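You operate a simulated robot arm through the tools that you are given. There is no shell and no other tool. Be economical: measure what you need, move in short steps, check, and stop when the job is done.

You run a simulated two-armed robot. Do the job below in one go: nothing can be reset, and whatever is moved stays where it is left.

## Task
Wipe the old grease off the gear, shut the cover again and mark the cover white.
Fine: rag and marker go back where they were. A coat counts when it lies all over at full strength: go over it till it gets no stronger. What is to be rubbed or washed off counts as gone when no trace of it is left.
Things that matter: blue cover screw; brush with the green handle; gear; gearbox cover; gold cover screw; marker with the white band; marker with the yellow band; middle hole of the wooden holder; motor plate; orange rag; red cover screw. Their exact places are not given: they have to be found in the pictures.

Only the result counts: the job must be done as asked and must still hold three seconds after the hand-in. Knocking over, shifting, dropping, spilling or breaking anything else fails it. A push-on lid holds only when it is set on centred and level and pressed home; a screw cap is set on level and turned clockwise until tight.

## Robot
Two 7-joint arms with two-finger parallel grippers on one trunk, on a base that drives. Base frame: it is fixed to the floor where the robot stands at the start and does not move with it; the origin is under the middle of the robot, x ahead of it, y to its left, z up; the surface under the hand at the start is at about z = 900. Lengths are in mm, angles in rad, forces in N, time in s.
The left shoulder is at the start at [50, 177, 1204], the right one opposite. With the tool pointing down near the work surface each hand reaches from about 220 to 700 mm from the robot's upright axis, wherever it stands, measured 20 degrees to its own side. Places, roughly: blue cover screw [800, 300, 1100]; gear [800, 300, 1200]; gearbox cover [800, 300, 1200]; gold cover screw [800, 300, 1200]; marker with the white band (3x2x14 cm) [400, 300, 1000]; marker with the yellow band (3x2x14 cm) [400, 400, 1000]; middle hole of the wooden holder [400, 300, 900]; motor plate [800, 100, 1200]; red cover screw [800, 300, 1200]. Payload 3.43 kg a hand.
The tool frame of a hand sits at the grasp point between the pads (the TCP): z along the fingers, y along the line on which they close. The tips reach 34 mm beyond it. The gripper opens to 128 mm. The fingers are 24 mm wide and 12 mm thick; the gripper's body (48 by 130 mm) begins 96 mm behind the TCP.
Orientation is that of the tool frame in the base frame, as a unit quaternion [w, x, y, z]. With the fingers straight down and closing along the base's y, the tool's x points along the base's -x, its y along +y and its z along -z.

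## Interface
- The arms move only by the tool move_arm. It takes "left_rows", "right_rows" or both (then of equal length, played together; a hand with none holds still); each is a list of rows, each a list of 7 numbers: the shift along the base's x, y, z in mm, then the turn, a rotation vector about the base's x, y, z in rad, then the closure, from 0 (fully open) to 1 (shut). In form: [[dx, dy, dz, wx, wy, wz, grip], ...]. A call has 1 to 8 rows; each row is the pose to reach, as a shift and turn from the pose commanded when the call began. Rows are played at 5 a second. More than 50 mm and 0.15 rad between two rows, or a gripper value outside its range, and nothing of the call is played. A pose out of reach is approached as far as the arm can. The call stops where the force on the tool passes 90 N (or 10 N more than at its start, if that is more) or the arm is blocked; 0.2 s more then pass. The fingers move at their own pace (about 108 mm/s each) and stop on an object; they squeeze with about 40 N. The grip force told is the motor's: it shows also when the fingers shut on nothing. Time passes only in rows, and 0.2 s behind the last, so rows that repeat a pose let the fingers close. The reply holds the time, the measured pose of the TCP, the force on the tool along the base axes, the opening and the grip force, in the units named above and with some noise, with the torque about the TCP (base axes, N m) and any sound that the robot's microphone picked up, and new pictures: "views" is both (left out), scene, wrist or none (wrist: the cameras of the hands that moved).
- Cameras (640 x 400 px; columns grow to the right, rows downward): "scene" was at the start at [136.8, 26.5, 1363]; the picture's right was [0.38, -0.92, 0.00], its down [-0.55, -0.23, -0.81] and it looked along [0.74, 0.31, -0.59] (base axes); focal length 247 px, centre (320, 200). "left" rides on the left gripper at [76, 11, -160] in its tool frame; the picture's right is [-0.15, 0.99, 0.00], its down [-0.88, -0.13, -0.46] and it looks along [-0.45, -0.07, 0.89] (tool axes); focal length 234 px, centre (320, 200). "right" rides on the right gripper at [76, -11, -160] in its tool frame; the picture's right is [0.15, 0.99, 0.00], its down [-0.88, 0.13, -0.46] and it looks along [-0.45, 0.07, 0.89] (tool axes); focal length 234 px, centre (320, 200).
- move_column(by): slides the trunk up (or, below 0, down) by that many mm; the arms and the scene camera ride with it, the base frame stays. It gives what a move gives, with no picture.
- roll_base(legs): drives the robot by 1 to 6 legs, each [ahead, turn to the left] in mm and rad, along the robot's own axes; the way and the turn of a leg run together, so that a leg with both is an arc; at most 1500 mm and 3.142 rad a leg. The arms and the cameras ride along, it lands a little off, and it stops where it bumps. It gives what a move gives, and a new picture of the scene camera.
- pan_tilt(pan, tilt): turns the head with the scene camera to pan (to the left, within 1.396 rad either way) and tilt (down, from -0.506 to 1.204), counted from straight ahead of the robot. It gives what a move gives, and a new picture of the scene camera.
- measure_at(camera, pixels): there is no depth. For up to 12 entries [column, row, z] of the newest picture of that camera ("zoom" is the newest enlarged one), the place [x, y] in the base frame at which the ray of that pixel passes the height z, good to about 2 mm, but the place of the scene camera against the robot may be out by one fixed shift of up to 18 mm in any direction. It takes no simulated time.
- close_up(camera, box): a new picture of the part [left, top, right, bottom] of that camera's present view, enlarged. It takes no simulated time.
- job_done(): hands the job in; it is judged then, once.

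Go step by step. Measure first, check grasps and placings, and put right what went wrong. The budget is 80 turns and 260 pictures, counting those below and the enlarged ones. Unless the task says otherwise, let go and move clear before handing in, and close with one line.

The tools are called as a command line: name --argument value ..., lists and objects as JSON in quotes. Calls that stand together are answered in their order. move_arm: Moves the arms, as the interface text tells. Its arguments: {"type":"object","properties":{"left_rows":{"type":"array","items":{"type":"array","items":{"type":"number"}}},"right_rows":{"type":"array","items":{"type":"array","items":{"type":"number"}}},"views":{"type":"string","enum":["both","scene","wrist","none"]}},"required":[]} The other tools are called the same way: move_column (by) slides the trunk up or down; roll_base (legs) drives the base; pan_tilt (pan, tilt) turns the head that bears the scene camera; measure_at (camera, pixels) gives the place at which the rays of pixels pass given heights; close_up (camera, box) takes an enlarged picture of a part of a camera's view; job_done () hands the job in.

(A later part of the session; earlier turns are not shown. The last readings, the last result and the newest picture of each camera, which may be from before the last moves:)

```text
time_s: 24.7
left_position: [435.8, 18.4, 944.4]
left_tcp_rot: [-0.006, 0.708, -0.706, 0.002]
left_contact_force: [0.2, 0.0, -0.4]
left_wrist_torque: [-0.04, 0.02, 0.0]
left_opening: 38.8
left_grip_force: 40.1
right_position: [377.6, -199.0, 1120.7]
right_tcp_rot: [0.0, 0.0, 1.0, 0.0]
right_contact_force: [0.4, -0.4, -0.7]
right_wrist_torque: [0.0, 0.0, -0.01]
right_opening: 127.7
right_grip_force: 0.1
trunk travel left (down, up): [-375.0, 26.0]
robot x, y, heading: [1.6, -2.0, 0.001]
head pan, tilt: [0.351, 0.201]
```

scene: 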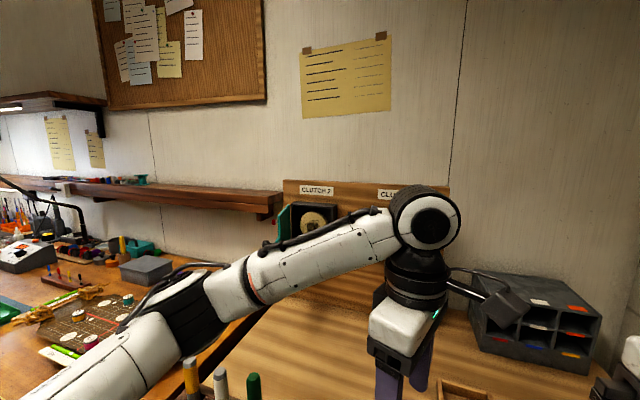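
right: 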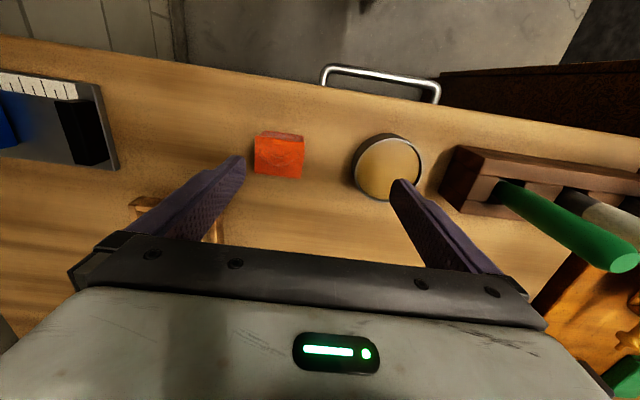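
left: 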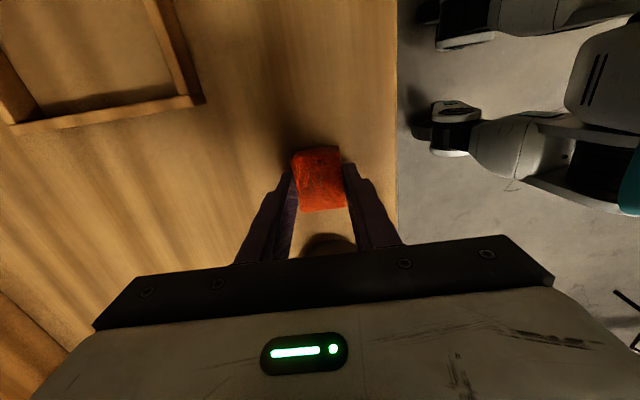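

The rag is held (opening 38.8, 40 N). I'll lift and then pitch the hand forward towards the gear.

move_arm --left_rows '[[0, 0, 40, 0, 0, 0, 1], [0, 0, 90, 0, 0, 0, 1], [0, 0, 140, 0, 0, 0, 1], [0, 0, 190, 0, 0, 0, 1], [0, 40, 220, 0, 0, 0, 1], [0, 80, 250, 0, 0, 0, 1], [0, 125, 260, 0, 0, 0, 1], [0, 170, 260, 0, 0, 0, 1]]' --views "none"

move_arm --left_rows '[[0, 15, 0, 0, -0.15, 0, 1], [0, 30, 0, 0, -0.3, 0, 1], [0, 45, 0, 0, -0.45, 0, 1], [10, 60, 0, 0, -0.6, 0, 1], [20, 75, 0, 0, -0.75, 0, 1], [30, 90, 0, 0, -0.9, 0, 1], [40, 100, 0, 0, -1.05, 0, 1], [50, 100, 0, 0, -1.2, 0, 1]]' --views "none"

move_arm --left_rows '[[20, 0, -10, 0, -0.15, 0, 1], [40, 0, -20, 0, -0.3, 0, 1], [60, 0, -25, 0, -0.37, 0, 1], [60, 0, -25, 0, -0.37, 0, 1]]' --views "both"

```text
time_s: 26.5
left_position: [436.3, 190.3, 1204.6]
left_tcp_rot: [0.006, -0.706, 0.708, -0.001]
left_contact_force: [0.3, 0.3, -1.0]
left_wrist_torque: [-0.01, -0.01, 0.0]
left_opening: 38.7
left_grip_force: 40.0
right_position: [377.6, -198.7, 1120.3]
right_tcp_rot: [0.0, 0.0, 1.0, 0.0]
right_contact_force: [-0.1, -0.3, 0.2]
right_wrist_torque: [-0.02, 0.01, -0.02]
right_opening: 127.9
right_grip_force: 0.0
trunk travel left (down, up): [-375.0, 26.0]
robot x, y, heading: [-1.4, 1.0, -0.001]
head pan, tilt: [0.351, 0.201]
```

```text
time_s: 28.3
left_position: [486.7, 290.4, 1203.3]
left_tcp_rot: [-0.405, 0.582, -0.579, 0.402]
left_contact_force: [-0.8, 0.0, -1.0]
left_wrist_torque: [-0.01, 0.01, -0.02]
left_opening: 39.0
left_grip_force: 40.3
right_position: [377.1, -200.3, 1119.9]
right_tcp_rot: [0.0, 0.001, 1.0, 0.001]
right_contact_force: [-0.2, 0.4, -0.3]
right_wrist_torque: [0.02, 0.0, 0.01]
right_opening: 128.1
right_grip_force: 0.1
trunk travel left (down, up): [-375.0, 26.0]
robot x, y, heading: [0.0, 1.0, 0.0]
head pan, tilt: [0.351, 0.201]
```

```text
time_s: 29.3
left_position: [546.0, 290.2, 1179.5]
left_tcp_rot: [0.505, -0.499, 0.495, -0.501]
left_contact_force: [-0.4, 1.4, -0.6]
left_wrist_torque: [-0.03, 0.0, -0.01]
left_opening: 38.6
left_grip_force: 39.9
right_position: [377.5, -200.5, 1120.3]
right_tcp_rot: [0.0, 0.0, 1.0, 0.0]
right_contact_force: [0.5, 0.9, -0.1]
right_wrist_torque: [-0.02, 0.01, -0.02]
right_opening: 127.9
right_grip_force: 0.1
trunk travel left (down, up): [-375.0, 26.0]
robot x, y, heading: [4.5, 1.5, -0.002]
head pan, tilt: [0.351, 0.201]
```

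scene: 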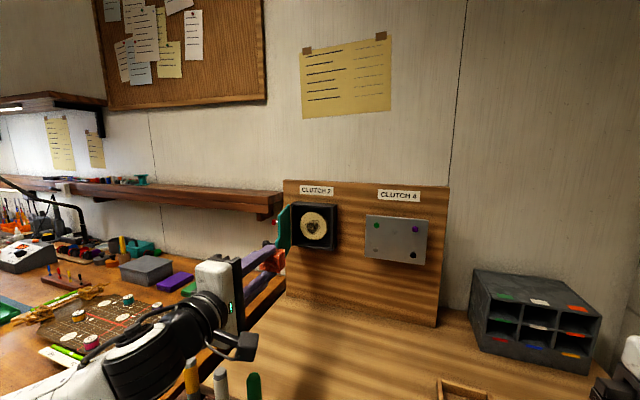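
left: 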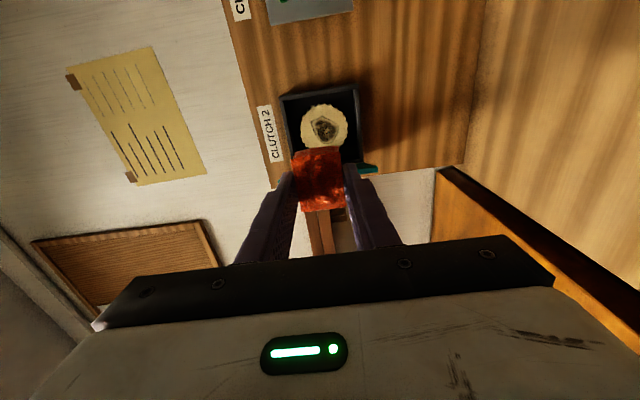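

The gear is at left-picture (324,127), in line with the rag at about y≈292, z≈1175. I'll move up close (TCP x=745) and look.

move_arm --left_rows '[[50, 0, -4, 0, 0, 0, 1], [100, 0, -4, 0, 0, 0, 1], [150, 0, -4, 0, 0, 0, 1], [190, 0, -4, 0, 0, 0, 1], [200, 0, -4, 0, 0, 0, 1], [200, 0, -4, 0, 0, 0, 1]]' --views "both"

close_up --camera "left" --box '[220, 20, 420, 220]'

close_up --camera "scene" --box '[260, 180, 360, 260]'

```text
refused: row 1 steps farther than a row can; nothing moved
```

```text
2.00 times, centred on (320, 120) of left
```

zoom: 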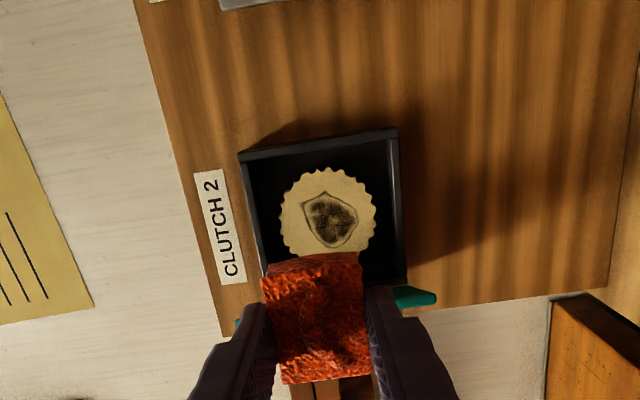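

```text
5.00 times, centred on (310, 220) of scene
```

zoom: 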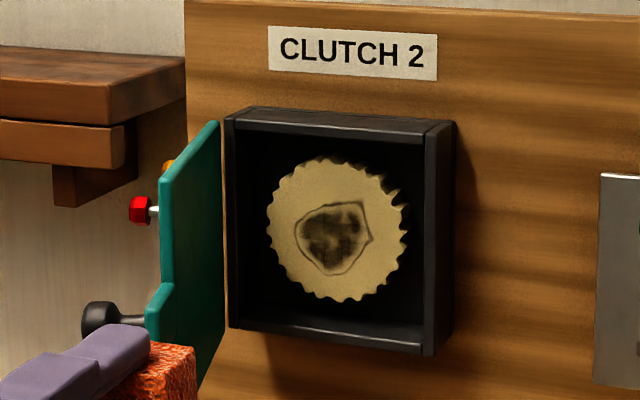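

The grease patch is ~40 mm across at the gear's middle. I'll redo the approach with steps under 50 mm.

move_arm --left_rows '[[40, 0, -4, 0, 0, 0, 1], [85, 0, -4, 0, 0, 0, 1], [130, 0, -4, 0, 0, 0, 1], [170, 0, -4, 0, 0, 0, 1], [195, 0, -4, 0, 0, 0, 1], [195, 0, -4, 0, 0, 0, 1]]' --views "both"

close_up --camera "left" --box '[220, 20, 420, 220]'

close_up --camera "scene" --box '[260, 180, 360, 260]'

```text
time_s: 30.7
left_position: [741.9, 288.9, 1174.3]
left_tcp_rot: [0.505, -0.499, 0.496, -0.501]
left_contact_force: [-0.3, 0.2, -1.2]
left_wrist_torque: [0.0, -0.01, 0.04]
left_opening: 38.7
left_grip_force: 40.2
right_position: [377.9, -199.6, 1120.4]
right_tcp_rot: [0.0, 0.0, 1.0, 0.0]
right_contact_force: [-0.5, -1.1, -0.5]
right_wrist_torque: [0.0, -0.01, -0.01]
right_opening: 128.3
right_grip_force: 0.1
trunk travel left (down, up): [-375.0, 26.0]
robot x, y, heading: [0.0, 1.0, -0.002]
head pan, tilt: [0.351, 0.201]
```

scene: 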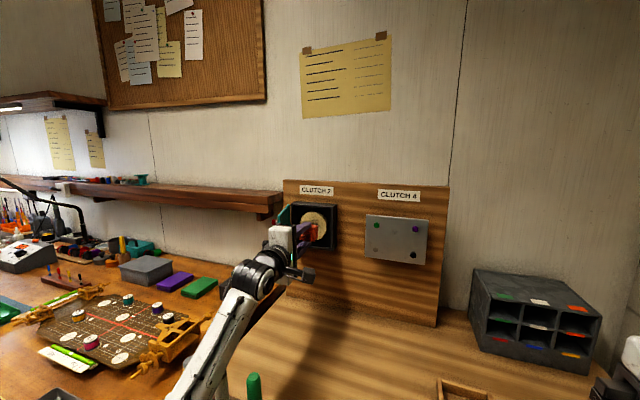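
left: 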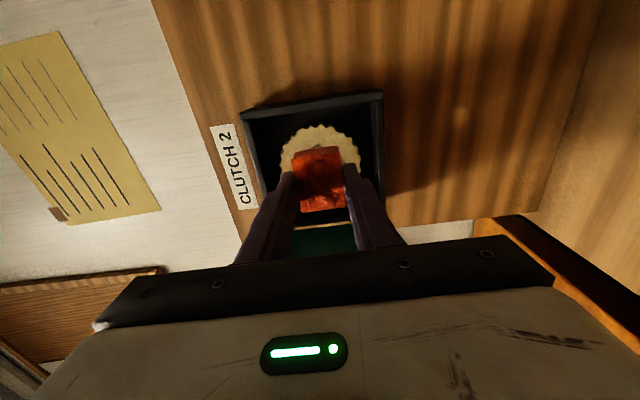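

```text
2.00 times, centred on (320, 120) of left
```

zoom: 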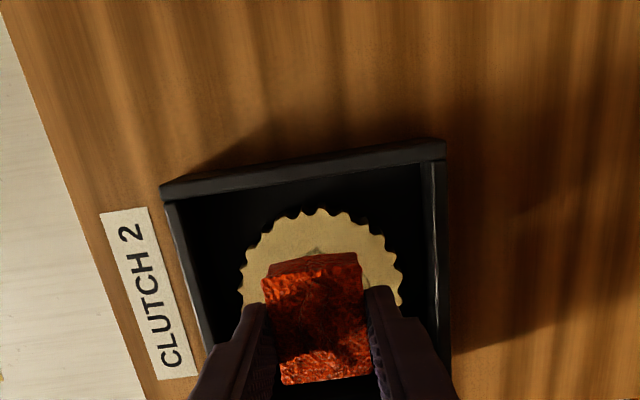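

```text
5.00 times, centred on (310, 220) of scene
```

zoom: 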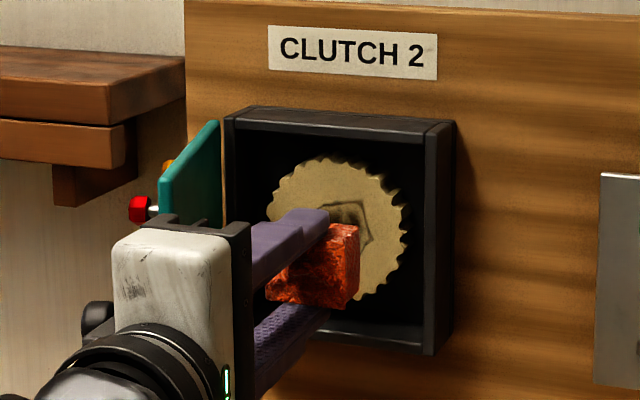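

The rag lines up with the gear, whose face looks deep (x≈840-860). I'll advance carefully until contact.

move_arm --left_rows '[[10, 2, 2, 0, 0, 0, 1], [20, 2, 2, 0, 0, 0, 1], [30, 2, 2, 0, 0, 0, 1]]' --views "none"

move_arm --left_rows '[[4, 0, 0, 0, 0, 0, 1], [8, 0, 0, 0, 0, 0, 1], [12, 0, 0, 0, 0, 0, 1]]' --views "scene"

close_up --camera "scene" --box '[260, 180, 360, 260]'

```text
time_s: 31.2
left_position: [743.8, 280.1, 1173.1]
left_tcp_rot: [-0.499, 0.497, -0.501, 0.502]
left_contact_force: [-43.7, -14.1, -0.9]
left_wrist_torque: [-0.07, -0.2, 3.02]
left_opening: 38.6
left_grip_force: 39.6
right_position: [370.3, -202.6, 1122.4]
right_tcp_rot: [0.003, -0.002, 1.0, 0.001]
right_contact_force: [0.6, -0.7, 0.6]
right_wrist_torque: [0.01, 0.01, 0.0]
right_opening: 128.0
right_grip_force: 0.0
trunk travel left (down, up): [-375.0, 26.0]
robot x, y, heading: [-2.0, -1.1, 0.002]
head pan, tilt: [0.351, 0.201]
stopped in row 2 (left hand): the force on the tool passed its limit at 106 N (the readings are from after the stop); the commanded pose is now the measured one
```

```text
time_s: 31.7
left_position: [746.2, 275.2, 1174.5]
left_tcp_rot: [-0.497, 0.496, -0.503, 0.504]
left_contact_force: [-49.3, -18.0, 0.6]
left_wrist_torque: [0.04, 0.02, 3.46]
left_opening: 38.8
left_grip_force: 39.9
right_position: [368.2, -202.0, 1121.9]
right_tcp_rot: [0.003, -0.002, 1.0, 0.002]
right_contact_force: [-0.4, -0.1, -0.8]
right_wrist_torque: [0.03, -0.06, 0.0]
right_opening: 128.0
right_grip_force: 0.0
trunk travel left (down, up): [-375.0, 26.0]
robot x, y, heading: [0.8, -5.2, -0.004]
head pan, tilt: [0.351, 0.201]
stopped in row 2 (left hand): the force on the tool passed its limit at 96 N (the readings are from after the stop); the commanded pose is now the measured one
```

scene: 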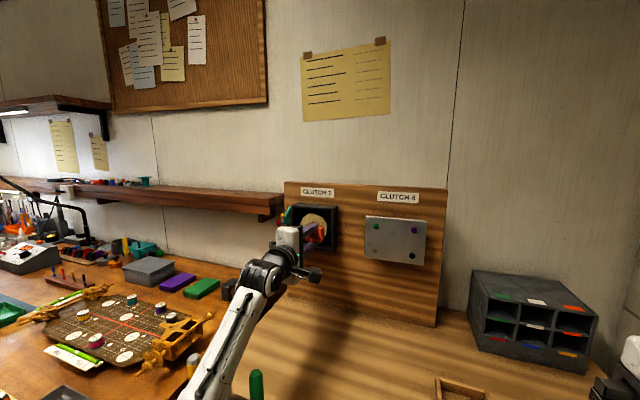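

```text
5.00 times, centred on (310, 220) of scene
```

zoom: 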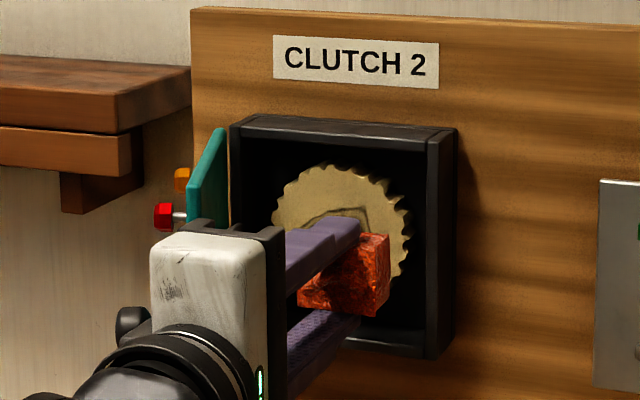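

The −49 N with +3 Nm about z means the gripper body is hitting the open cover's edge, not the gear. I'll back out and look.

move_arm --left_rows '[[-10, 0, 0, 0, 0, 0, 1], [-40, 0, 0, 0, 0, 0, 1], [-75, 0, 0, 0, 0, 0, 1], [-75, 0, 0, 0, 0, 0, 1]]' --views "both"

close_up --camera "scene" --box '[260, 180, 360, 260]'

```text
time_s: 32.7
left_position: [679.2, 283.1, 1163.8]
left_tcp_rot: [0.494, -0.502, 0.504, -0.5]
left_contact_force: [-0.4, 0.0, -0.7]
left_wrist_torque: [-0.01, -0.02, 0.0]
left_opening: 38.7
left_grip_force: 40.4
right_position: [376.1, -200.3, 1120.6]
right_tcp_rot: [0.001, -0.001, 1.0, 0.0]
right_contact_force: [-0.7, 0.4, 0.2]
right_wrist_torque: [-0.02, -0.01, -0.02]
right_opening: 128.0
right_grip_force: 0.0
trunk travel left (down, up): [-375.0, 26.0]
robot x, y, heading: [-1.1, -0.5, -0.001]
head pan, tilt: [0.351, 0.201]
```

scene: 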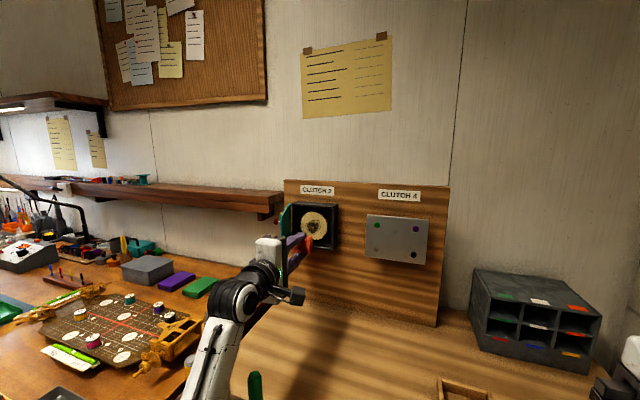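
left: 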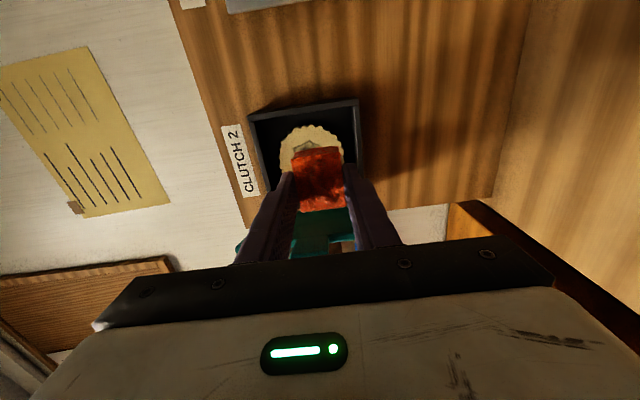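

```text
5.00 times, centred on (310, 220) of scene
```

zoom: 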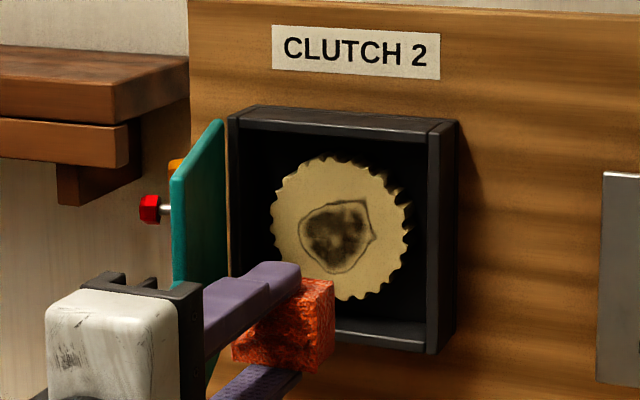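

The cover got pushed back to ~70°. I'll yaw the hand a bit right and sweep to the left so that the finger side pushes the cover's inner face beyond 90°.

move_arm --left_rows '[[2, -5, 8, 0, 0, -0.13, 1], [5, -5, 10, 0, 0, -0.26, 1], [8, -5, 10, 0, 0, -0.39, 1], [10, 0, 10, 0, 0, -0.5, 1], [10, 25, 10, 0, 0, -0.5, 1], [10, 50, 10, 0, 0, -0.5, 1], [10, 75, 10, 0, 0, -0.5, 1], [10, 100, 10, 0, 0, -0.5, 1]]' --views "both"

```text
time_s: 34.5
left_position: [689.9, 384.3, 1173.7]
left_tcp_rot: [0.356, -0.361, 0.612, -0.607]
left_contact_force: [0.2, -0.7, -0.2]
left_wrist_torque: [0.02, -0.01, 0.0]
left_opening: 38.6
left_grip_force: 40.2
right_position: [374.7, -199.7, 1120.4]
right_tcp_rot: [0.0, -0.002, 1.0, 0.0]
right_contact_force: [-0.4, -0.5, -0.4]
right_wrist_torque: [0.01, 0.01, 0.0]
right_opening: 127.9
right_grip_force: 0.1
trunk travel left (down, up): [-375.0, 26.0]
robot x, y, heading: [-3.7, -0.1, -0.001]
head pan, tilt: [0.351, 0.201]
```

scene: 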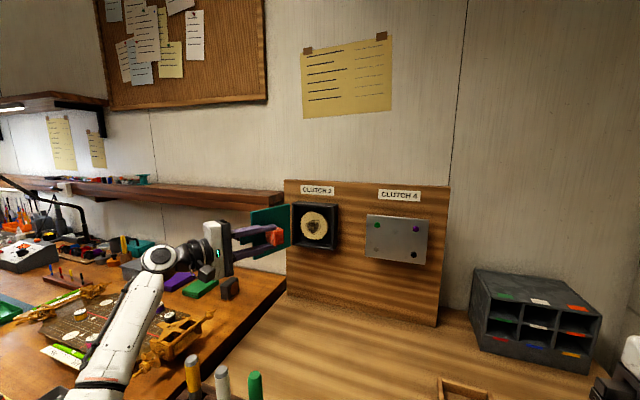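
left: 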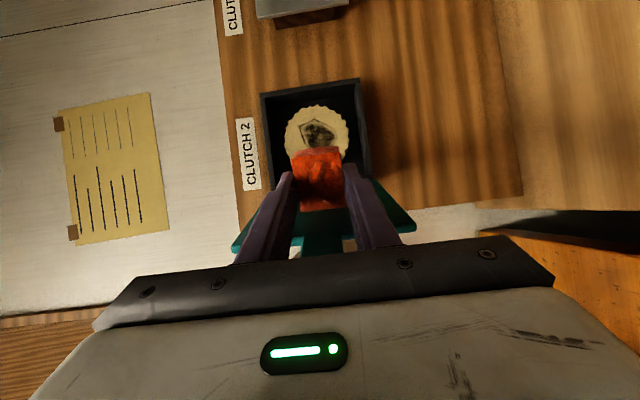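

The cover is now open wide (≈115°). I'll return in front of the gear, straighten and advance again.

move_arm --left_rows '[[-5, -30, 0, 0, 0, 0.05, 1], [-5, -65, 0, 0, 0, 0.17, 1], [0, -93, 0, 0, 0, 0.3, 1], [10, -93, 1, 0, 0, 0.42, 1], [25, -93, 1, 0, 0, 0.5, 1], [50, -93, 1, 0, 0, 0.5, 1], [60, -93, 1, 0, 0, 0.5, 1], [60, -93, 1, 0, 0, 0.5, 1]]' --views "both"

close_up --camera "scene" --box '[260, 180, 360, 260]'

```text
time_s: 36.3
left_position: [750.0, 287.8, 1174.8]
left_tcp_rot: [0.495, -0.502, 0.503, -0.5]
left_contact_force: [0.2, -0.3, -0.8]
left_wrist_torque: [0.02, -0.02, 0.0]
left_opening: 38.6
left_grip_force: 39.8
right_position: [375.3, -200.5, 1120.4]
right_tcp_rot: [0.0, -0.003, 1.0, 0.0]
right_contact_force: [-0.5, -0.3, -0.3]
right_wrist_torque: [0.0, 0.01, 0.0]
right_opening: 128.0
right_grip_force: 0.1
trunk travel left (down, up): [-375.0, 26.0]
robot x, y, heading: [0.0, -0.0, -0.002]
head pan, tilt: [0.351, 0.201]
```

scene: 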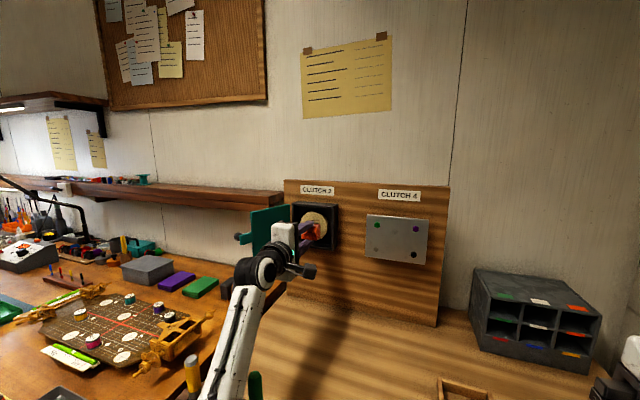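
left: 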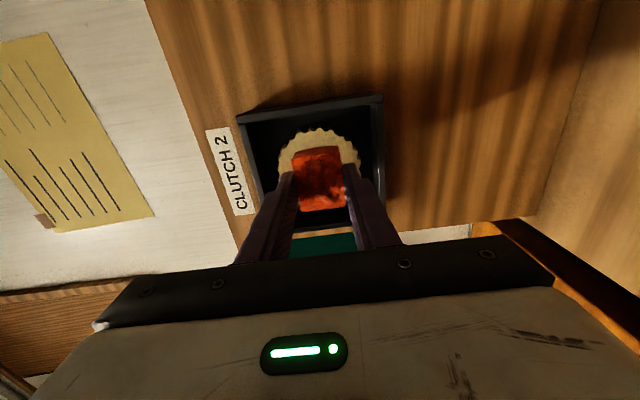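

```text
5.00 times, centred on (310, 220) of scene
```

zoom: 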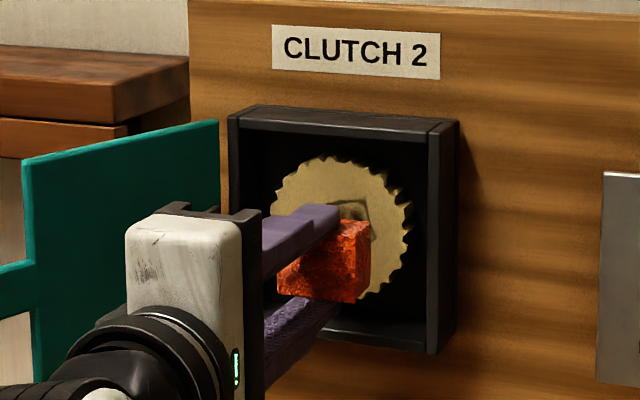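

Path is clear now. Advancing in small steps toward the gear.

move_arm --left_rows '[[6, 1, 1, 0, 0, 0, 1], [12, 2, 2, 0, 0, 0, 1], [18, 2, 2, 0, 0, 0, 1], [24, 2, 2, 0, 0, 0, 1], [24, 2, 2, 0, 0, 0, 1]]' --views "none"

move_arm --left_rows '[[3, 0, 0, 0, 0, 0, 1], [6, 0, 0, 0, 0, 0, 1], [6, 0, 0, 0, 0, 0, 1]]' --views "wrist"

close_up --camera "scene" --box '[260, 180, 360, 260]'

```text
time_s: 37.5
left_position: [774.0, 291.4, 1177.0]
left_tcp_rot: [0.494, -0.502, 0.504, -0.5]
left_contact_force: [0.2, -0.1, -0.4]
left_wrist_torque: [0.0, -0.01, 0.02]
left_opening: 38.6
left_grip_force: 40.0
right_position: [375.7, -199.5, 1120.5]
right_tcp_rot: [0.0, -0.002, 1.0, 0.0]
right_contact_force: [1.0, 0.3, 0.6]
right_wrist_torque: [-0.01, 0.01, 0.0]
right_opening: 128.3
right_grip_force: 0.0
trunk travel left (down, up): [-375.0, 26.0]
robot x, y, heading: [0.2, -0.9, -0.001]
head pan, tilt: [0.351, 0.201]
```

```text
time_s: 38.3
left_position: [779.1, 290.3, 1178.5]
left_tcp_rot: [0.494, -0.502, 0.503, -0.5]
left_contact_force: [-8.9, -1.5, -1.8]
left_wrist_torque: [0.02, -0.04, 0.21]
left_opening: 38.8
left_grip_force: 39.8
right_position: [375.2, -200.2, 1120.8]
right_tcp_rot: [0.0, -0.002, 1.0, -0.001]
right_contact_force: [-0.9, -0.1, 0.0]
right_wrist_torque: [0.0, -0.02, 0.02]
right_opening: 128.2
right_grip_force: 0.0
trunk travel left (down, up): [-375.0, 26.0]
robot x, y, heading: [0.8, -2.8, 0.002]
head pan, tilt: [0.351, 0.201]
```

left: 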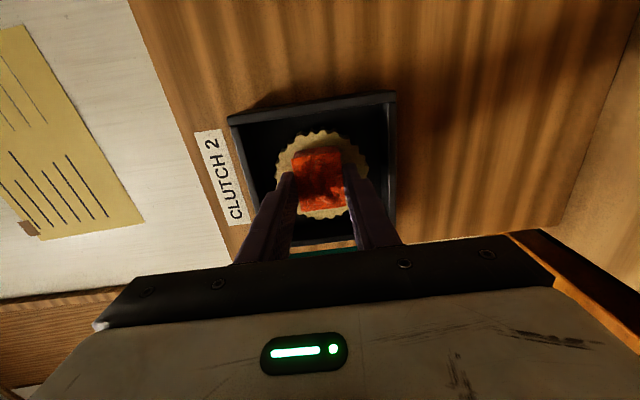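

```text
5.00 times, centred on (310, 220) of scene
```

zoom: 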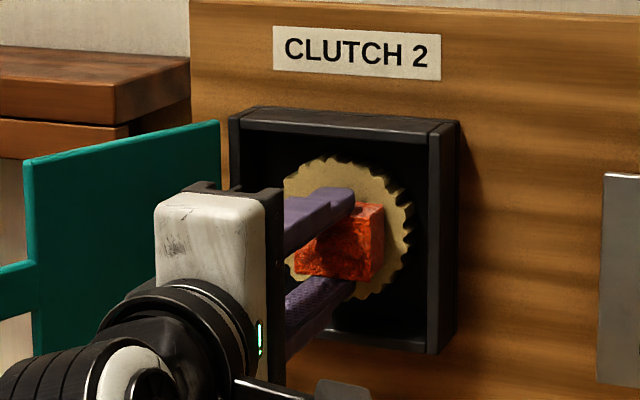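

Contact: −9 N at TCP x≈779, with the rag nearly centred on the gear (321,174). Now I rub back and forth with light pressure.

move_arm --left_rows '[[1, 12, 12, 0, 0, 0, 1], [1, -14, 12, 0, 0, 0, 1], [1, -14, 4, 0, 0, 0, 1], [1, 14, 4, 0, 0, 0, 1], [1, 14, -4, 0, 0, 0, 1], [1, -14, -4, 0, 0, 0, 1], [1, -14, -13, 0, 0, 0, 1], [1, 14, -13, 0, 0, 0, 1]]' --views "none"

move_arm --left_rows '[[0, -7, 0, 0, 0, 0, 1], [0, -7, 26, 0, 0, 0, 1], [0, -14, 26, 0, 0, 0, 1], [0, -14, 0, 0, 0, 0, 1], [0, -21, 0, 0, 0, 0, 1], [0, -21, 26, 0, 0, 0, 1], [0, -28, 26, 0, 0, 0, 1], [0, -28, 0, 0, 0, 0, 1]]' --views "none"

move_arm --left_rows '[[-6, 6, 13, 0, 0, 0, 1], [-40, 10, 13, 0, 0, 0, 1], [-85, 10, 13, 0, 0, 0, 1], [-110, 10, 13, 0, 0, 0, 1]]' --views "both"

close_up --camera "scene" --box '[285, 195, 345, 255]'

```text
time_s: 40.1
left_position: [779.4, 303.7, 1165.7]
left_tcp_rot: [0.494, -0.5, 0.505, -0.5]
left_contact_force: [-17.3, -6.9, -1.2]
left_wrist_torque: [0.04, -0.22, 0.07]
left_opening: 38.6
left_grip_force: 40.0
right_position: [373.6, -201.9, 1121.7]
right_tcp_rot: [0.002, -0.001, 1.0, 0.001]
right_contact_force: [0.3, -0.9, -0.4]
right_wrist_torque: [-0.02, -0.02, 0.0]
right_opening: 128.1
right_grip_force: 0.0
trunk travel left (down, up): [-375.0, 26.0]
robot x, y, heading: [-1.1, -3.8, -0.001]
head pan, tilt: [0.351, 0.201]
```

```text
time_s: 41.9
left_position: [778.0, 275.5, 1170.1]
left_tcp_rot: [0.496, -0.499, 0.502, -0.502]
left_contact_force: [-12.6, -1.3, 4.4]
left_wrist_torque: [0.11, -0.21, 0.17]
left_opening: 38.5
left_grip_force: 40.1
right_position: [373.4, -200.0, 1121.8]
right_tcp_rot: [0.0, -0.001, 1.0, 0.001]
right_contact_force: [0.0, 0.1, -0.2]
right_wrist_torque: [0.01, -0.02, 0.0]
right_opening: 127.9
right_grip_force: 0.0
trunk travel left (down, up): [-375.0, 26.0]
robot x, y, heading: [-3.0, 2.3, -0.002]
head pan, tilt: [0.351, 0.201]
```

```text
time_s: 42.9
left_position: [670.2, 286.5, 1177.2]
left_tcp_rot: [0.495, -0.501, 0.504, -0.5]
left_contact_force: [0.0, -0.4, -1.0]
left_wrist_torque: [0.0, -0.01, -0.03]
left_opening: 38.4
left_grip_force: 39.8
right_position: [374.8, -200.8, 1120.9]
right_tcp_rot: [-0.001, 0.0, 1.0, 0.001]
right_contact_force: [0.4, -0.1, 0.3]
right_wrist_torque: [-0.01, -0.01, 0.02]
right_opening: 127.7
right_grip_force: 0.1
trunk travel left (down, up): [-375.0, 26.0]
robot x, y, heading: [-3.5, 0.4, 0.002]
head pan, tilt: [0.351, 0.201]
```

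scene: 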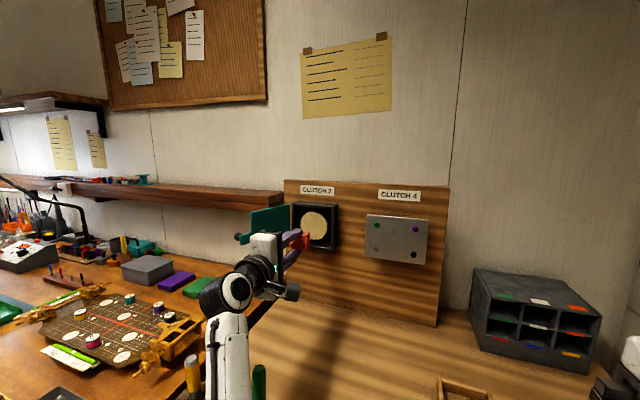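
left: 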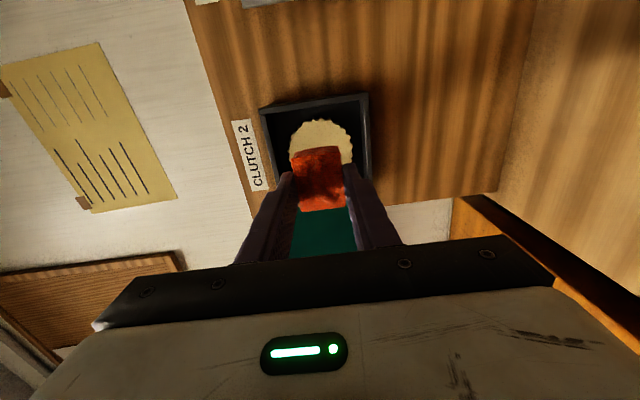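

```text
6.67 times, centred on (315, 225) of scene
```

zoom: 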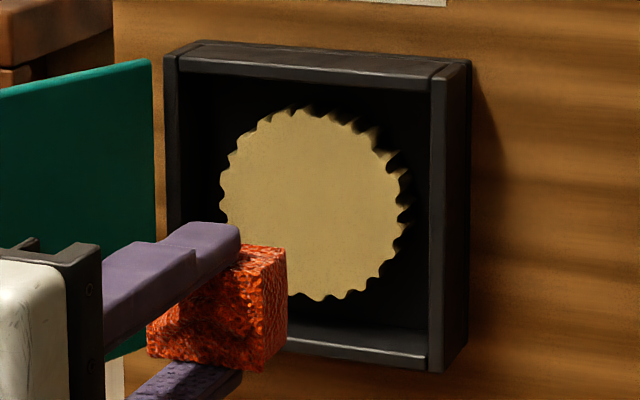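

The grease looks gone. I'll back off fully and check the entire gear up close for faint traces.

move_arm --left_rows '[[-40, 0, 10, 0, 0, 0, 1], [-80, 0, 15, 0, 0, 0, 1], [-120, 0, 15, 0, 0, 0, 1], [-120, 0, 15, 0, 0, 0, 1]]' --views "scene"

close_up --camera "scene" --box '[297, 205, 335, 245]'

close_up --camera "left" --box '[270, 80, 380, 170]'

```text
time_s: 43.9
left_position: [550.3, 285.8, 1193.0]
left_tcp_rot: [0.494, -0.503, 0.504, -0.5]
left_contact_force: [0.1, -0.2, -0.1]
left_wrist_torque: [-0.02, 0.0, 0.0]
left_opening: 38.8
left_grip_force: 40.4
right_position: [376.1, -200.0, 1120.3]
right_tcp_rot: [0.0, -0.001, 1.0, 0.0]
right_contact_force: [-0.7, 0.0, -1.1]
right_wrist_torque: [-0.02, 0.0, 0.01]
right_opening: 128.0
right_grip_force: 0.1
trunk travel left (down, up): [-375.0, 26.0]
robot x, y, heading: [1.0, -2.3, -0.003]
head pan, tilt: [0.351, 0.201]
```

scene: 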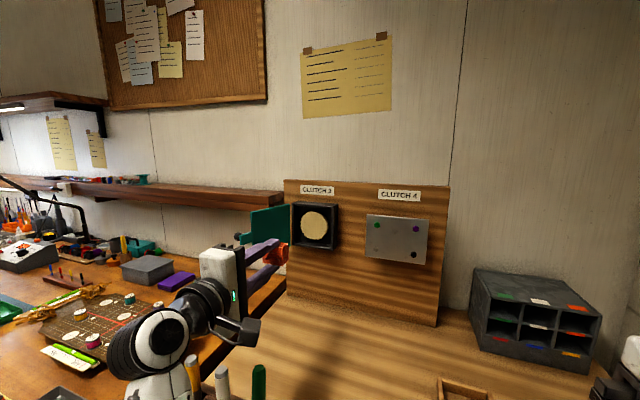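

```text
10.00 times, centred on (316, 225) of scene
```

zoom: 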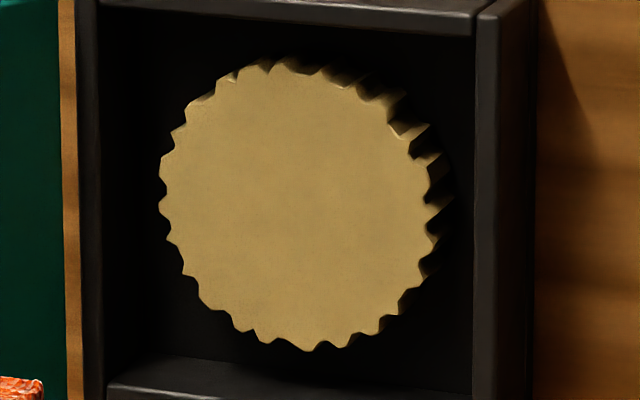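

```text
4.44 times, centred on (325, 125) of left
```

zoom: 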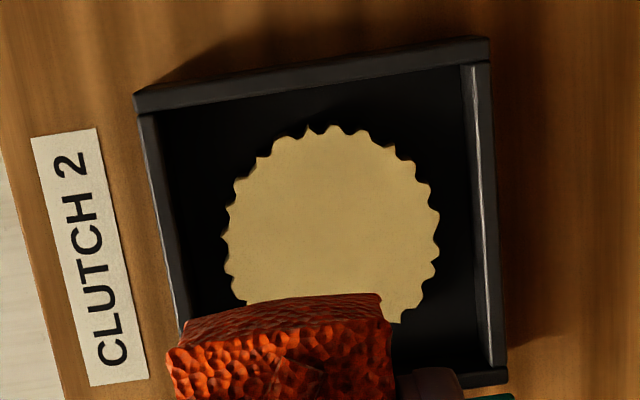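

The gear is clean. Now I bring the rag back: pitch down, move over its old place.

move_arm --left_rows '[[-15, 0, 0, 0, 0.15, 0, 1], [-30, 0, 5, 0, 0.3, 0, 1], [-45, 0, 10, 0, 0.45, 0, 1], [-60, -10, 12, 0, 0.6, 0, 1], [-75, -25, 12, 0, 0.75, 0, 1], [-90, -45, 12, 0, 0.9, 0, 1], [-105, -65, 12, 0, 1.05, 0, 1], [-114, -85, 12, 0, 1.2, 0, 1]]' --views "none"

move_arm --left_rows '[[0, -30, 0, 0, 0.13, 0, 1], [0, -60, 0, 0, 0.26, 0, 1], [0, -90, 0, 0, 0.37, 0, 1], [0, -130, 0, 0, 0.37, 0, 1], [0, -170, 0, 0, 0.37, 0, 1], [0, -182, -40, 0, 0.37, 0, 1], [0, -182, -85, 0, 0.37, 0, 1], [0, -182, -130, 0, 0.37, 0, 1]]' --views "wrist"

```text
time_s: 45.7
left_position: [596.4, 286.7, 1123.5]
left_tcp_rot: [-0.144, 0.704, -0.682, 0.134]
left_contact_force: [0.0, 0.2, -0.1]
left_wrist_torque: [0.03, -0.03, -0.01]
left_opening: 38.6
left_grip_force: 39.3
left hand out of reach, approached as far as the arm can: row 3, 4, 5, 6, 7, 8
right_position: [374.6, -201.8, 1121.2]
right_tcp_rot: [0.0, -0.001, 1.0, 0.001]
right_contact_force: [-0.3, 0.5, -1.0]
right_wrist_torque: [0.01, 0.0, -0.02]
right_opening: 128.0
right_grip_force: 0.0
trunk travel left (down, up): [-375.0, 26.0]
robot x, y, heading: [-0.6, -1.7, 0.002]
head pan, tilt: [0.351, 0.201]
```

```text
time_s: 47.7
left_position: [611.4, 117.4, 1002.7]
left_tcp_rot: [-0.004, 0.726, -0.687, 0.003]
left_contact_force: [0.6, 0.2, 0.4]
left_wrist_torque: [-0.01, 0.03, -0.01]
left_opening: 38.6
left_grip_force: 40.2
left hand out of reach, approached as far as the arm can: row 1, 2, 3, 4, 5, 6, 7
right_position: [376.3, -199.8, 1121.3]
right_tcp_rot: [0.0, -0.002, 1.0, -0.001]
right_contact_force: [0.4, -0.2, -0.5]
right_wrist_torque: [0.0, -0.05, 0.01]
right_opening: 128.0
right_grip_force: 0.0
trunk travel left (down, up): [-375.0, 26.0]
robot x, y, heading: [-1.2, -3.2, -0.003]
head pan, tilt: [0.351, 0.201]
stopped in row 8 (left hand): the arm was blocked; the commanded pose is now the measured one
```

left: 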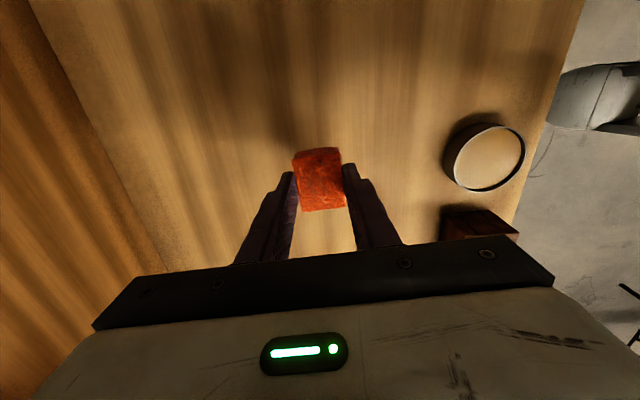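

The arm got held at (611,117,1003) but the rag is still held and nothing was touched. I'll raise the hand and look at the scene.

move_arm --left_rows '[[-10, 0, 20, 0, 0, 0, 1], [-20, 0, 50, 0, 0, -0.055, 1], [-30, 0, 80, 0, 0, -0.055, 1], [-30, 0, 80, 0, 0, -0.055, 1]]' --views "scene"

```text
time_s: 48.7
left_position: [619.6, 126.7, 1080.3]
left_tcp_rot: [-0.002, 0.714, -0.7, -0.001]
left_contact_force: [-1.2, 0.4, 0.0]
left_wrist_torque: [0.0, 0.04, -0.01]
left_opening: 38.8
left_grip_force: 40.2
left hand out of reach, approached as far as the arm can: row 1, 2, 3, 4
right_position: [375.7, -199.6, 1119.8]
right_tcp_rot: [0.0, -0.002, 1.0, 0.0]
right_contact_force: [0.6, -0.8, -1.2]
right_wrist_torque: [-0.02, 0.05, 0.01]
right_opening: 128.1
right_grip_force: 0.0
trunk travel left (down, up): [-375.0, 26.0]
robot x, y, heading: [-1.4, -1.6, -0.0]
head pan, tilt: [0.351, 0.201]
```

scene: 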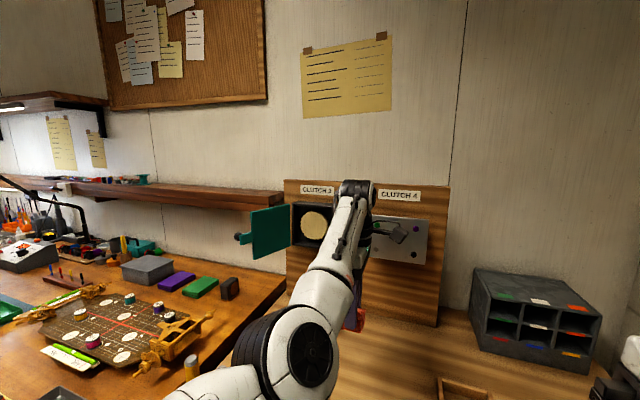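

The elbow has swung inward, which limits pulling back. I'll move the hand left and up first so the elbow can swing out, then pull back.

move_arm --left_rows '[[0, 35, 20, 0, 0, 0, 1], [0, 75, 40, 0, 0, 0, 1], [0, 115, 60, 0, 0, 0, 1], [0, 155, 80, 0, 0, 0, 1], [0, 200, 90, 0, 0, 0, 1], [0, 245, 90, 0, 0, 0, 1], [0, 290, 90, 0, 0, 0, 1], [0, 330, 90, 0, 0, 0, 1]]' --views "scene"

```text
time_s: 50.5
left_position: [598.4, 420.6, 1169.6]
left_tcp_rot: [0.003, -0.704, 0.71, -0.003]
left_contact_force: [0.4, -0.4, -0.4]
left_wrist_torque: [-0.01, -0.02, -0.01]
left_opening: 38.8
left_grip_force: 40.4
left hand out of reach, approached as far as the arm can: row 7, 8
right_position: [374.6, -198.5, 1120.7]
right_tcp_rot: [0.001, -0.003, 1.0, 0.0]
right_contact_force: [-0.4, 0.7, -1.2]
right_wrist_torque: [0.01, 0.01, 0.04]
right_opening: 127.9
right_grip_force: 0.0
trunk travel left (down, up): [-375.0, 26.0]
robot x, y, heading: [-2.7, -0.1, 0.002]
head pan, tilt: [0.351, 0.201]
```

scene: 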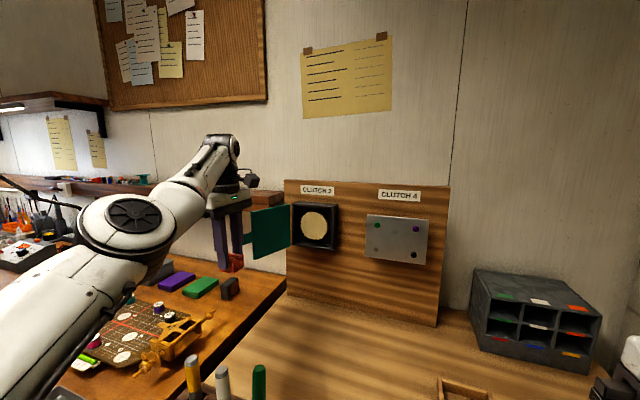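

The elbow has swung out to the left. Now pulling back in x.

move_arm --left_rows '[[-30, 0, 0, 0, 0, 0, 1], [-65, -10, 0, 0, 0, 0, 1], [-100, -20, 0, 0, 0, 0, 1], [-140, -40, 0, 0, 0, 0, 1], [-150, -80, 0, 0, 0, 0, 1], [-150, -125, 0, 0, 0, 0, 1], [-150, -170, 0, 0, 0, 0, 1], [-150, -215, 0, 0, 0, 0, 1]]' --views "scene"

```text
time_s: 52.3
left_position: [478.7, 371.5, 1181.0]
left_tcp_rot: [0.0, 0.71, -0.704, 0.003]
left_contact_force: [0.2, -0.2, 0.2]
left_wrist_torque: [0.01, 0.0, -0.02]
left_opening: 38.7
left_grip_force: 39.9
left hand out of reach, approached as far as the arm can: row 5, 6, 7, 8
right_position: [375.3, -199.3, 1120.0]
right_tcp_rot: [0.0, -0.002, 1.0, 0.0]
right_contact_force: [-0.7, -0.1, -1.0]
right_wrist_torque: [-0.02, 0.03, 0.0]
right_opening: 127.7
right_grip_force: 0.1
trunk travel left (down, up): [-375.0, 26.0]
robot x, y, heading: [-0.7, -2.0, -0.004]
head pan, tilt: [0.351, 0.201]
```

scene: 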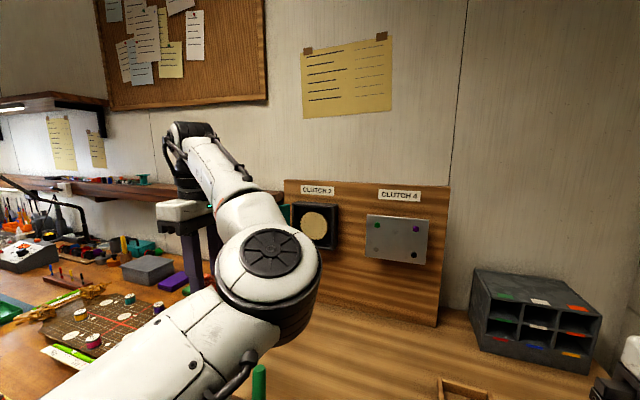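

The elbow is on the wrong side now. I'll retrace: pitch the hand forward again while moving out, which should bring the elbow back low, then return along the outbound path.

move_arm --left_rows '[[40, 20, 0, 0, 0, 0, 1], [80, 40, 0, 0, -0.15, 0, 1], [120, 55, 0, 0, -0.3, 0, 1], [150, 55, 0, 0, -0.45, 0, 1], [160, 55, 0, 0, -0.6, 0, 1], [165, 55, 0, 0, -0.75, 0, 1], [165, 55, 0, 0, -0.9, 0, 1], [165, 55, 0, 0, -1.05, 0, 1]]' --views "none"

move_arm --left_rows '[[0, 0, 0, 0, -0.15, 0, 1], [0, 0, 0, 0, -0.3, 0, 1], [0, 0, 0, 0, -0.45, 0, 1], [0, 0, 0, 0, -0.52, 0, 1], [0, 0, 0, 0, -0.52, 0, 1]]' --views "scene"

```text
time_s: 54.1
left_position: [620.1, 453.0, 1160.8]
left_tcp_rot: [-0.347, 0.648, -0.606, 0.304]
left_contact_force: [-62.2, 31.1, -28.5]
left_wrist_torque: [-0.52, 0.89, 2.06]
left_opening: 38.5
left_grip_force: 39.8
right_position: [370.2, -194.4, 1123.7]
right_tcp_rot: [0.003, -0.001, 1.0, -0.004]
right_contact_force: [-0.7, 1.0, -0.9]
right_wrist_torque: [0.0, 0.02, 0.02]
right_opening: 128.0
right_grip_force: 0.0
trunk travel left (down, up): [-375.0, 26.0]
robot x, y, heading: [-2.8, 0.3, 0.004]
head pan, tilt: [0.351, 0.201]
```

```text
time_s: 54.5
left_position: [622.3, 450.8, 1158.6]
left_tcp_rot: [-0.372, 0.64, -0.593, 0.316]
left_contact_force: [-23.3, 4.9, -0.7]
left_wrist_torque: [-0.03, -0.14, 0.59]
left_opening: 38.4
left_grip_force: 40.4
right_position: [373.9, -200.4, 1121.4]
right_tcp_rot: [0.001, -0.001, 1.0, 0.001]
right_contact_force: [0.2, -0.6, 1.2]
right_wrist_torque: [0.07, 0.03, -0.01]
right_opening: 128.1
right_grip_force: 0.0
trunk travel left (down, up): [-375.0, 26.0]
robot x, y, heading: [-3.2, -1.0, 0.001]
head pan, tilt: [0.351, 0.201]
stopped in row 1 (left hand): the arm was blocked; the commanded pose is now the measured one
```

scene: 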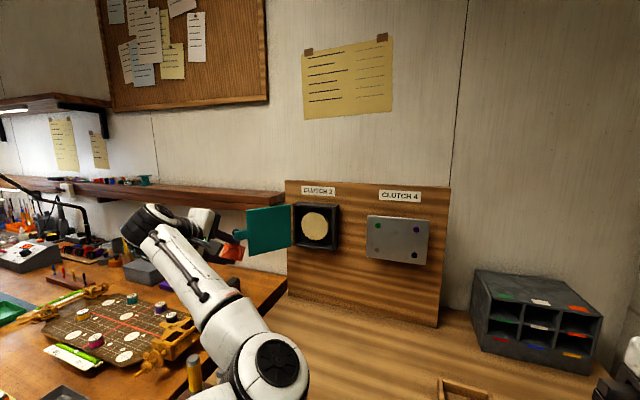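

The commanded pose had been reset, so the hand went further left and the rag touched the cover's outer side. I'll back off directly.

move_arm --left_rows '[[-20, 0, 5, 0, 0, 0, 1], [-50, 0, 10, 0, 0, 0, 1], [-90, 0, 10, 0, 0, 0, 1], [-90, -30, 10, 0, 0, 0, 1], [-90, -70, 10, 0, 0, 0, 1], [-90, -110, 10, 0, 0, 0, 1], [-90, -150, 10, 0, 0, 0, 1]]' --views "both"

close_up --camera "scene" --box '[220, 180, 345, 260]'

```text
time_s: 56.2
left_position: [531.4, 337.9, 1183.4]
left_tcp_rot: [-0.406, 0.646, -0.573, 0.299]
left_contact_force: [-1.7, -0.1, -0.3]
left_wrist_torque: [0.01, 0.02, 0.02]
left_opening: 38.6
left_grip_force: 40.1
right_position: [375.5, -199.2, 1120.2]
right_tcp_rot: [0.0, -0.002, 1.0, 0.0]
right_contact_force: [-0.6, 0.5, 0.4]
right_wrist_torque: [0.01, -0.01, 0.0]
right_opening: 127.8
right_grip_force: 0.0
trunk travel left (down, up): [-375.0, 26.0]
robot x, y, heading: [0.9, 0.3, -0.001]
head pan, tilt: [0.351, 0.201]
stopped in row 7 (left hand): the arm was blocked; the commanded pose is now the measured one
```

scene: 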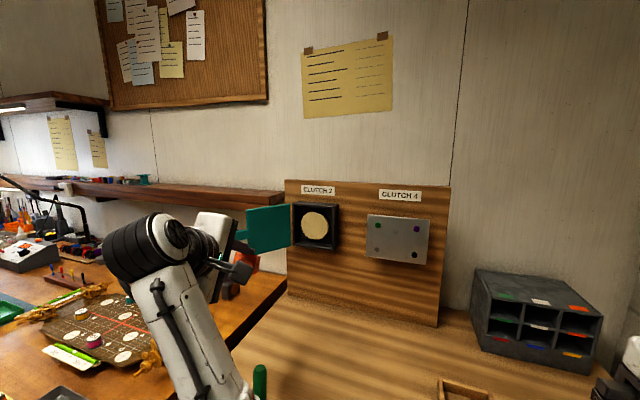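
left: 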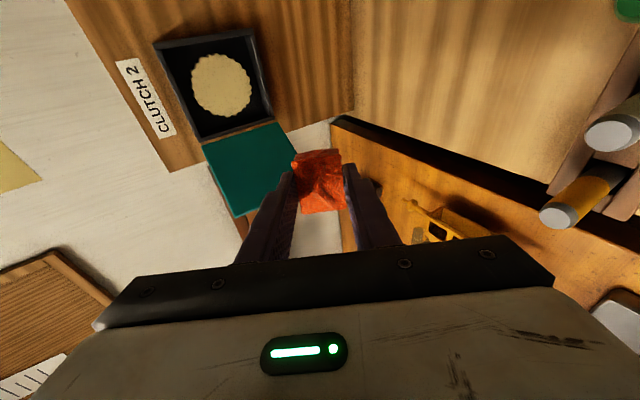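

```text
5.00 times, centred on (282, 220) of scene
```

zoom: 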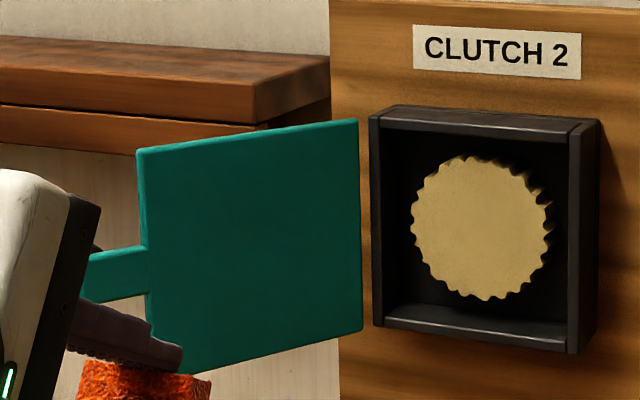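

The cover is still open (even wider), markers stand, and the rag is held. I'll untwist the hand to point forward closing along y, the posture from which pitching down worked before.

move_arm --left_rows '[[-6, 2, 3, 0.1356, -0.024, -0.05, 1], [-12, 4, 6, 0.271, -0.048, -0.1, 1], [-18, 6, 9, 0.407, -0.072, -0.15, 1], [-24, 8, 12, 0.543, -0.096, -0.2, 1], [-30, 10, 15, 0.678, -0.12, -0.25, 1], [-36, 12, 17, 0.814, -0.144, -0.3, 1], [-42, 14, 17, 0.949, -0.168, -0.35, 1], [-48, 16, 17, 1.085, -0.192, -0.4, 1]]' --views "scene"

```text
time_s: 58.0
left_position: [490.4, 354.9, 1201.8]
left_tcp_rot: [0.663, -0.196, 0.717, -0.09]
left_contact_force: [-0.8, 0.6, -0.3]
left_wrist_torque: [-0.04, 0.01, -0.02]
left_opening: 38.8
left_grip_force: 39.8
left hand out of reach, approached as far as the arm can: row 7, 8
right_position: [375.2, -199.4, 1120.6]
right_tcp_rot: [0.001, -0.002, 1.0, 0.0]
right_contact_force: [-1.3, 0.0, -0.3]
right_wrist_torque: [-0.02, 0.03, 0.0]
right_opening: 128.0
right_grip_force: 0.1
trunk travel left (down, up): [-375.0, 26.0]
robot x, y, heading: [-2.0, -2.6, 0.003]
head pan, tilt: [0.351, 0.201]
```

scene: 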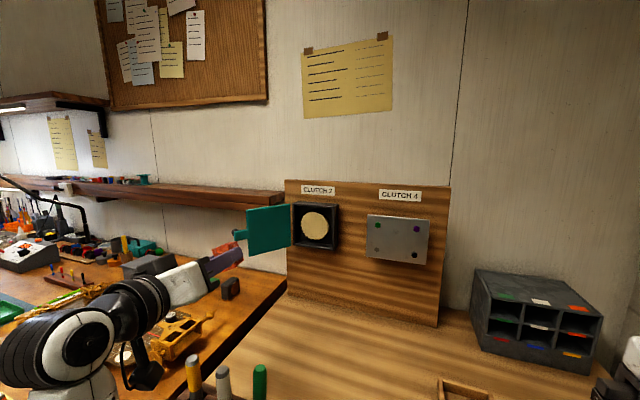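

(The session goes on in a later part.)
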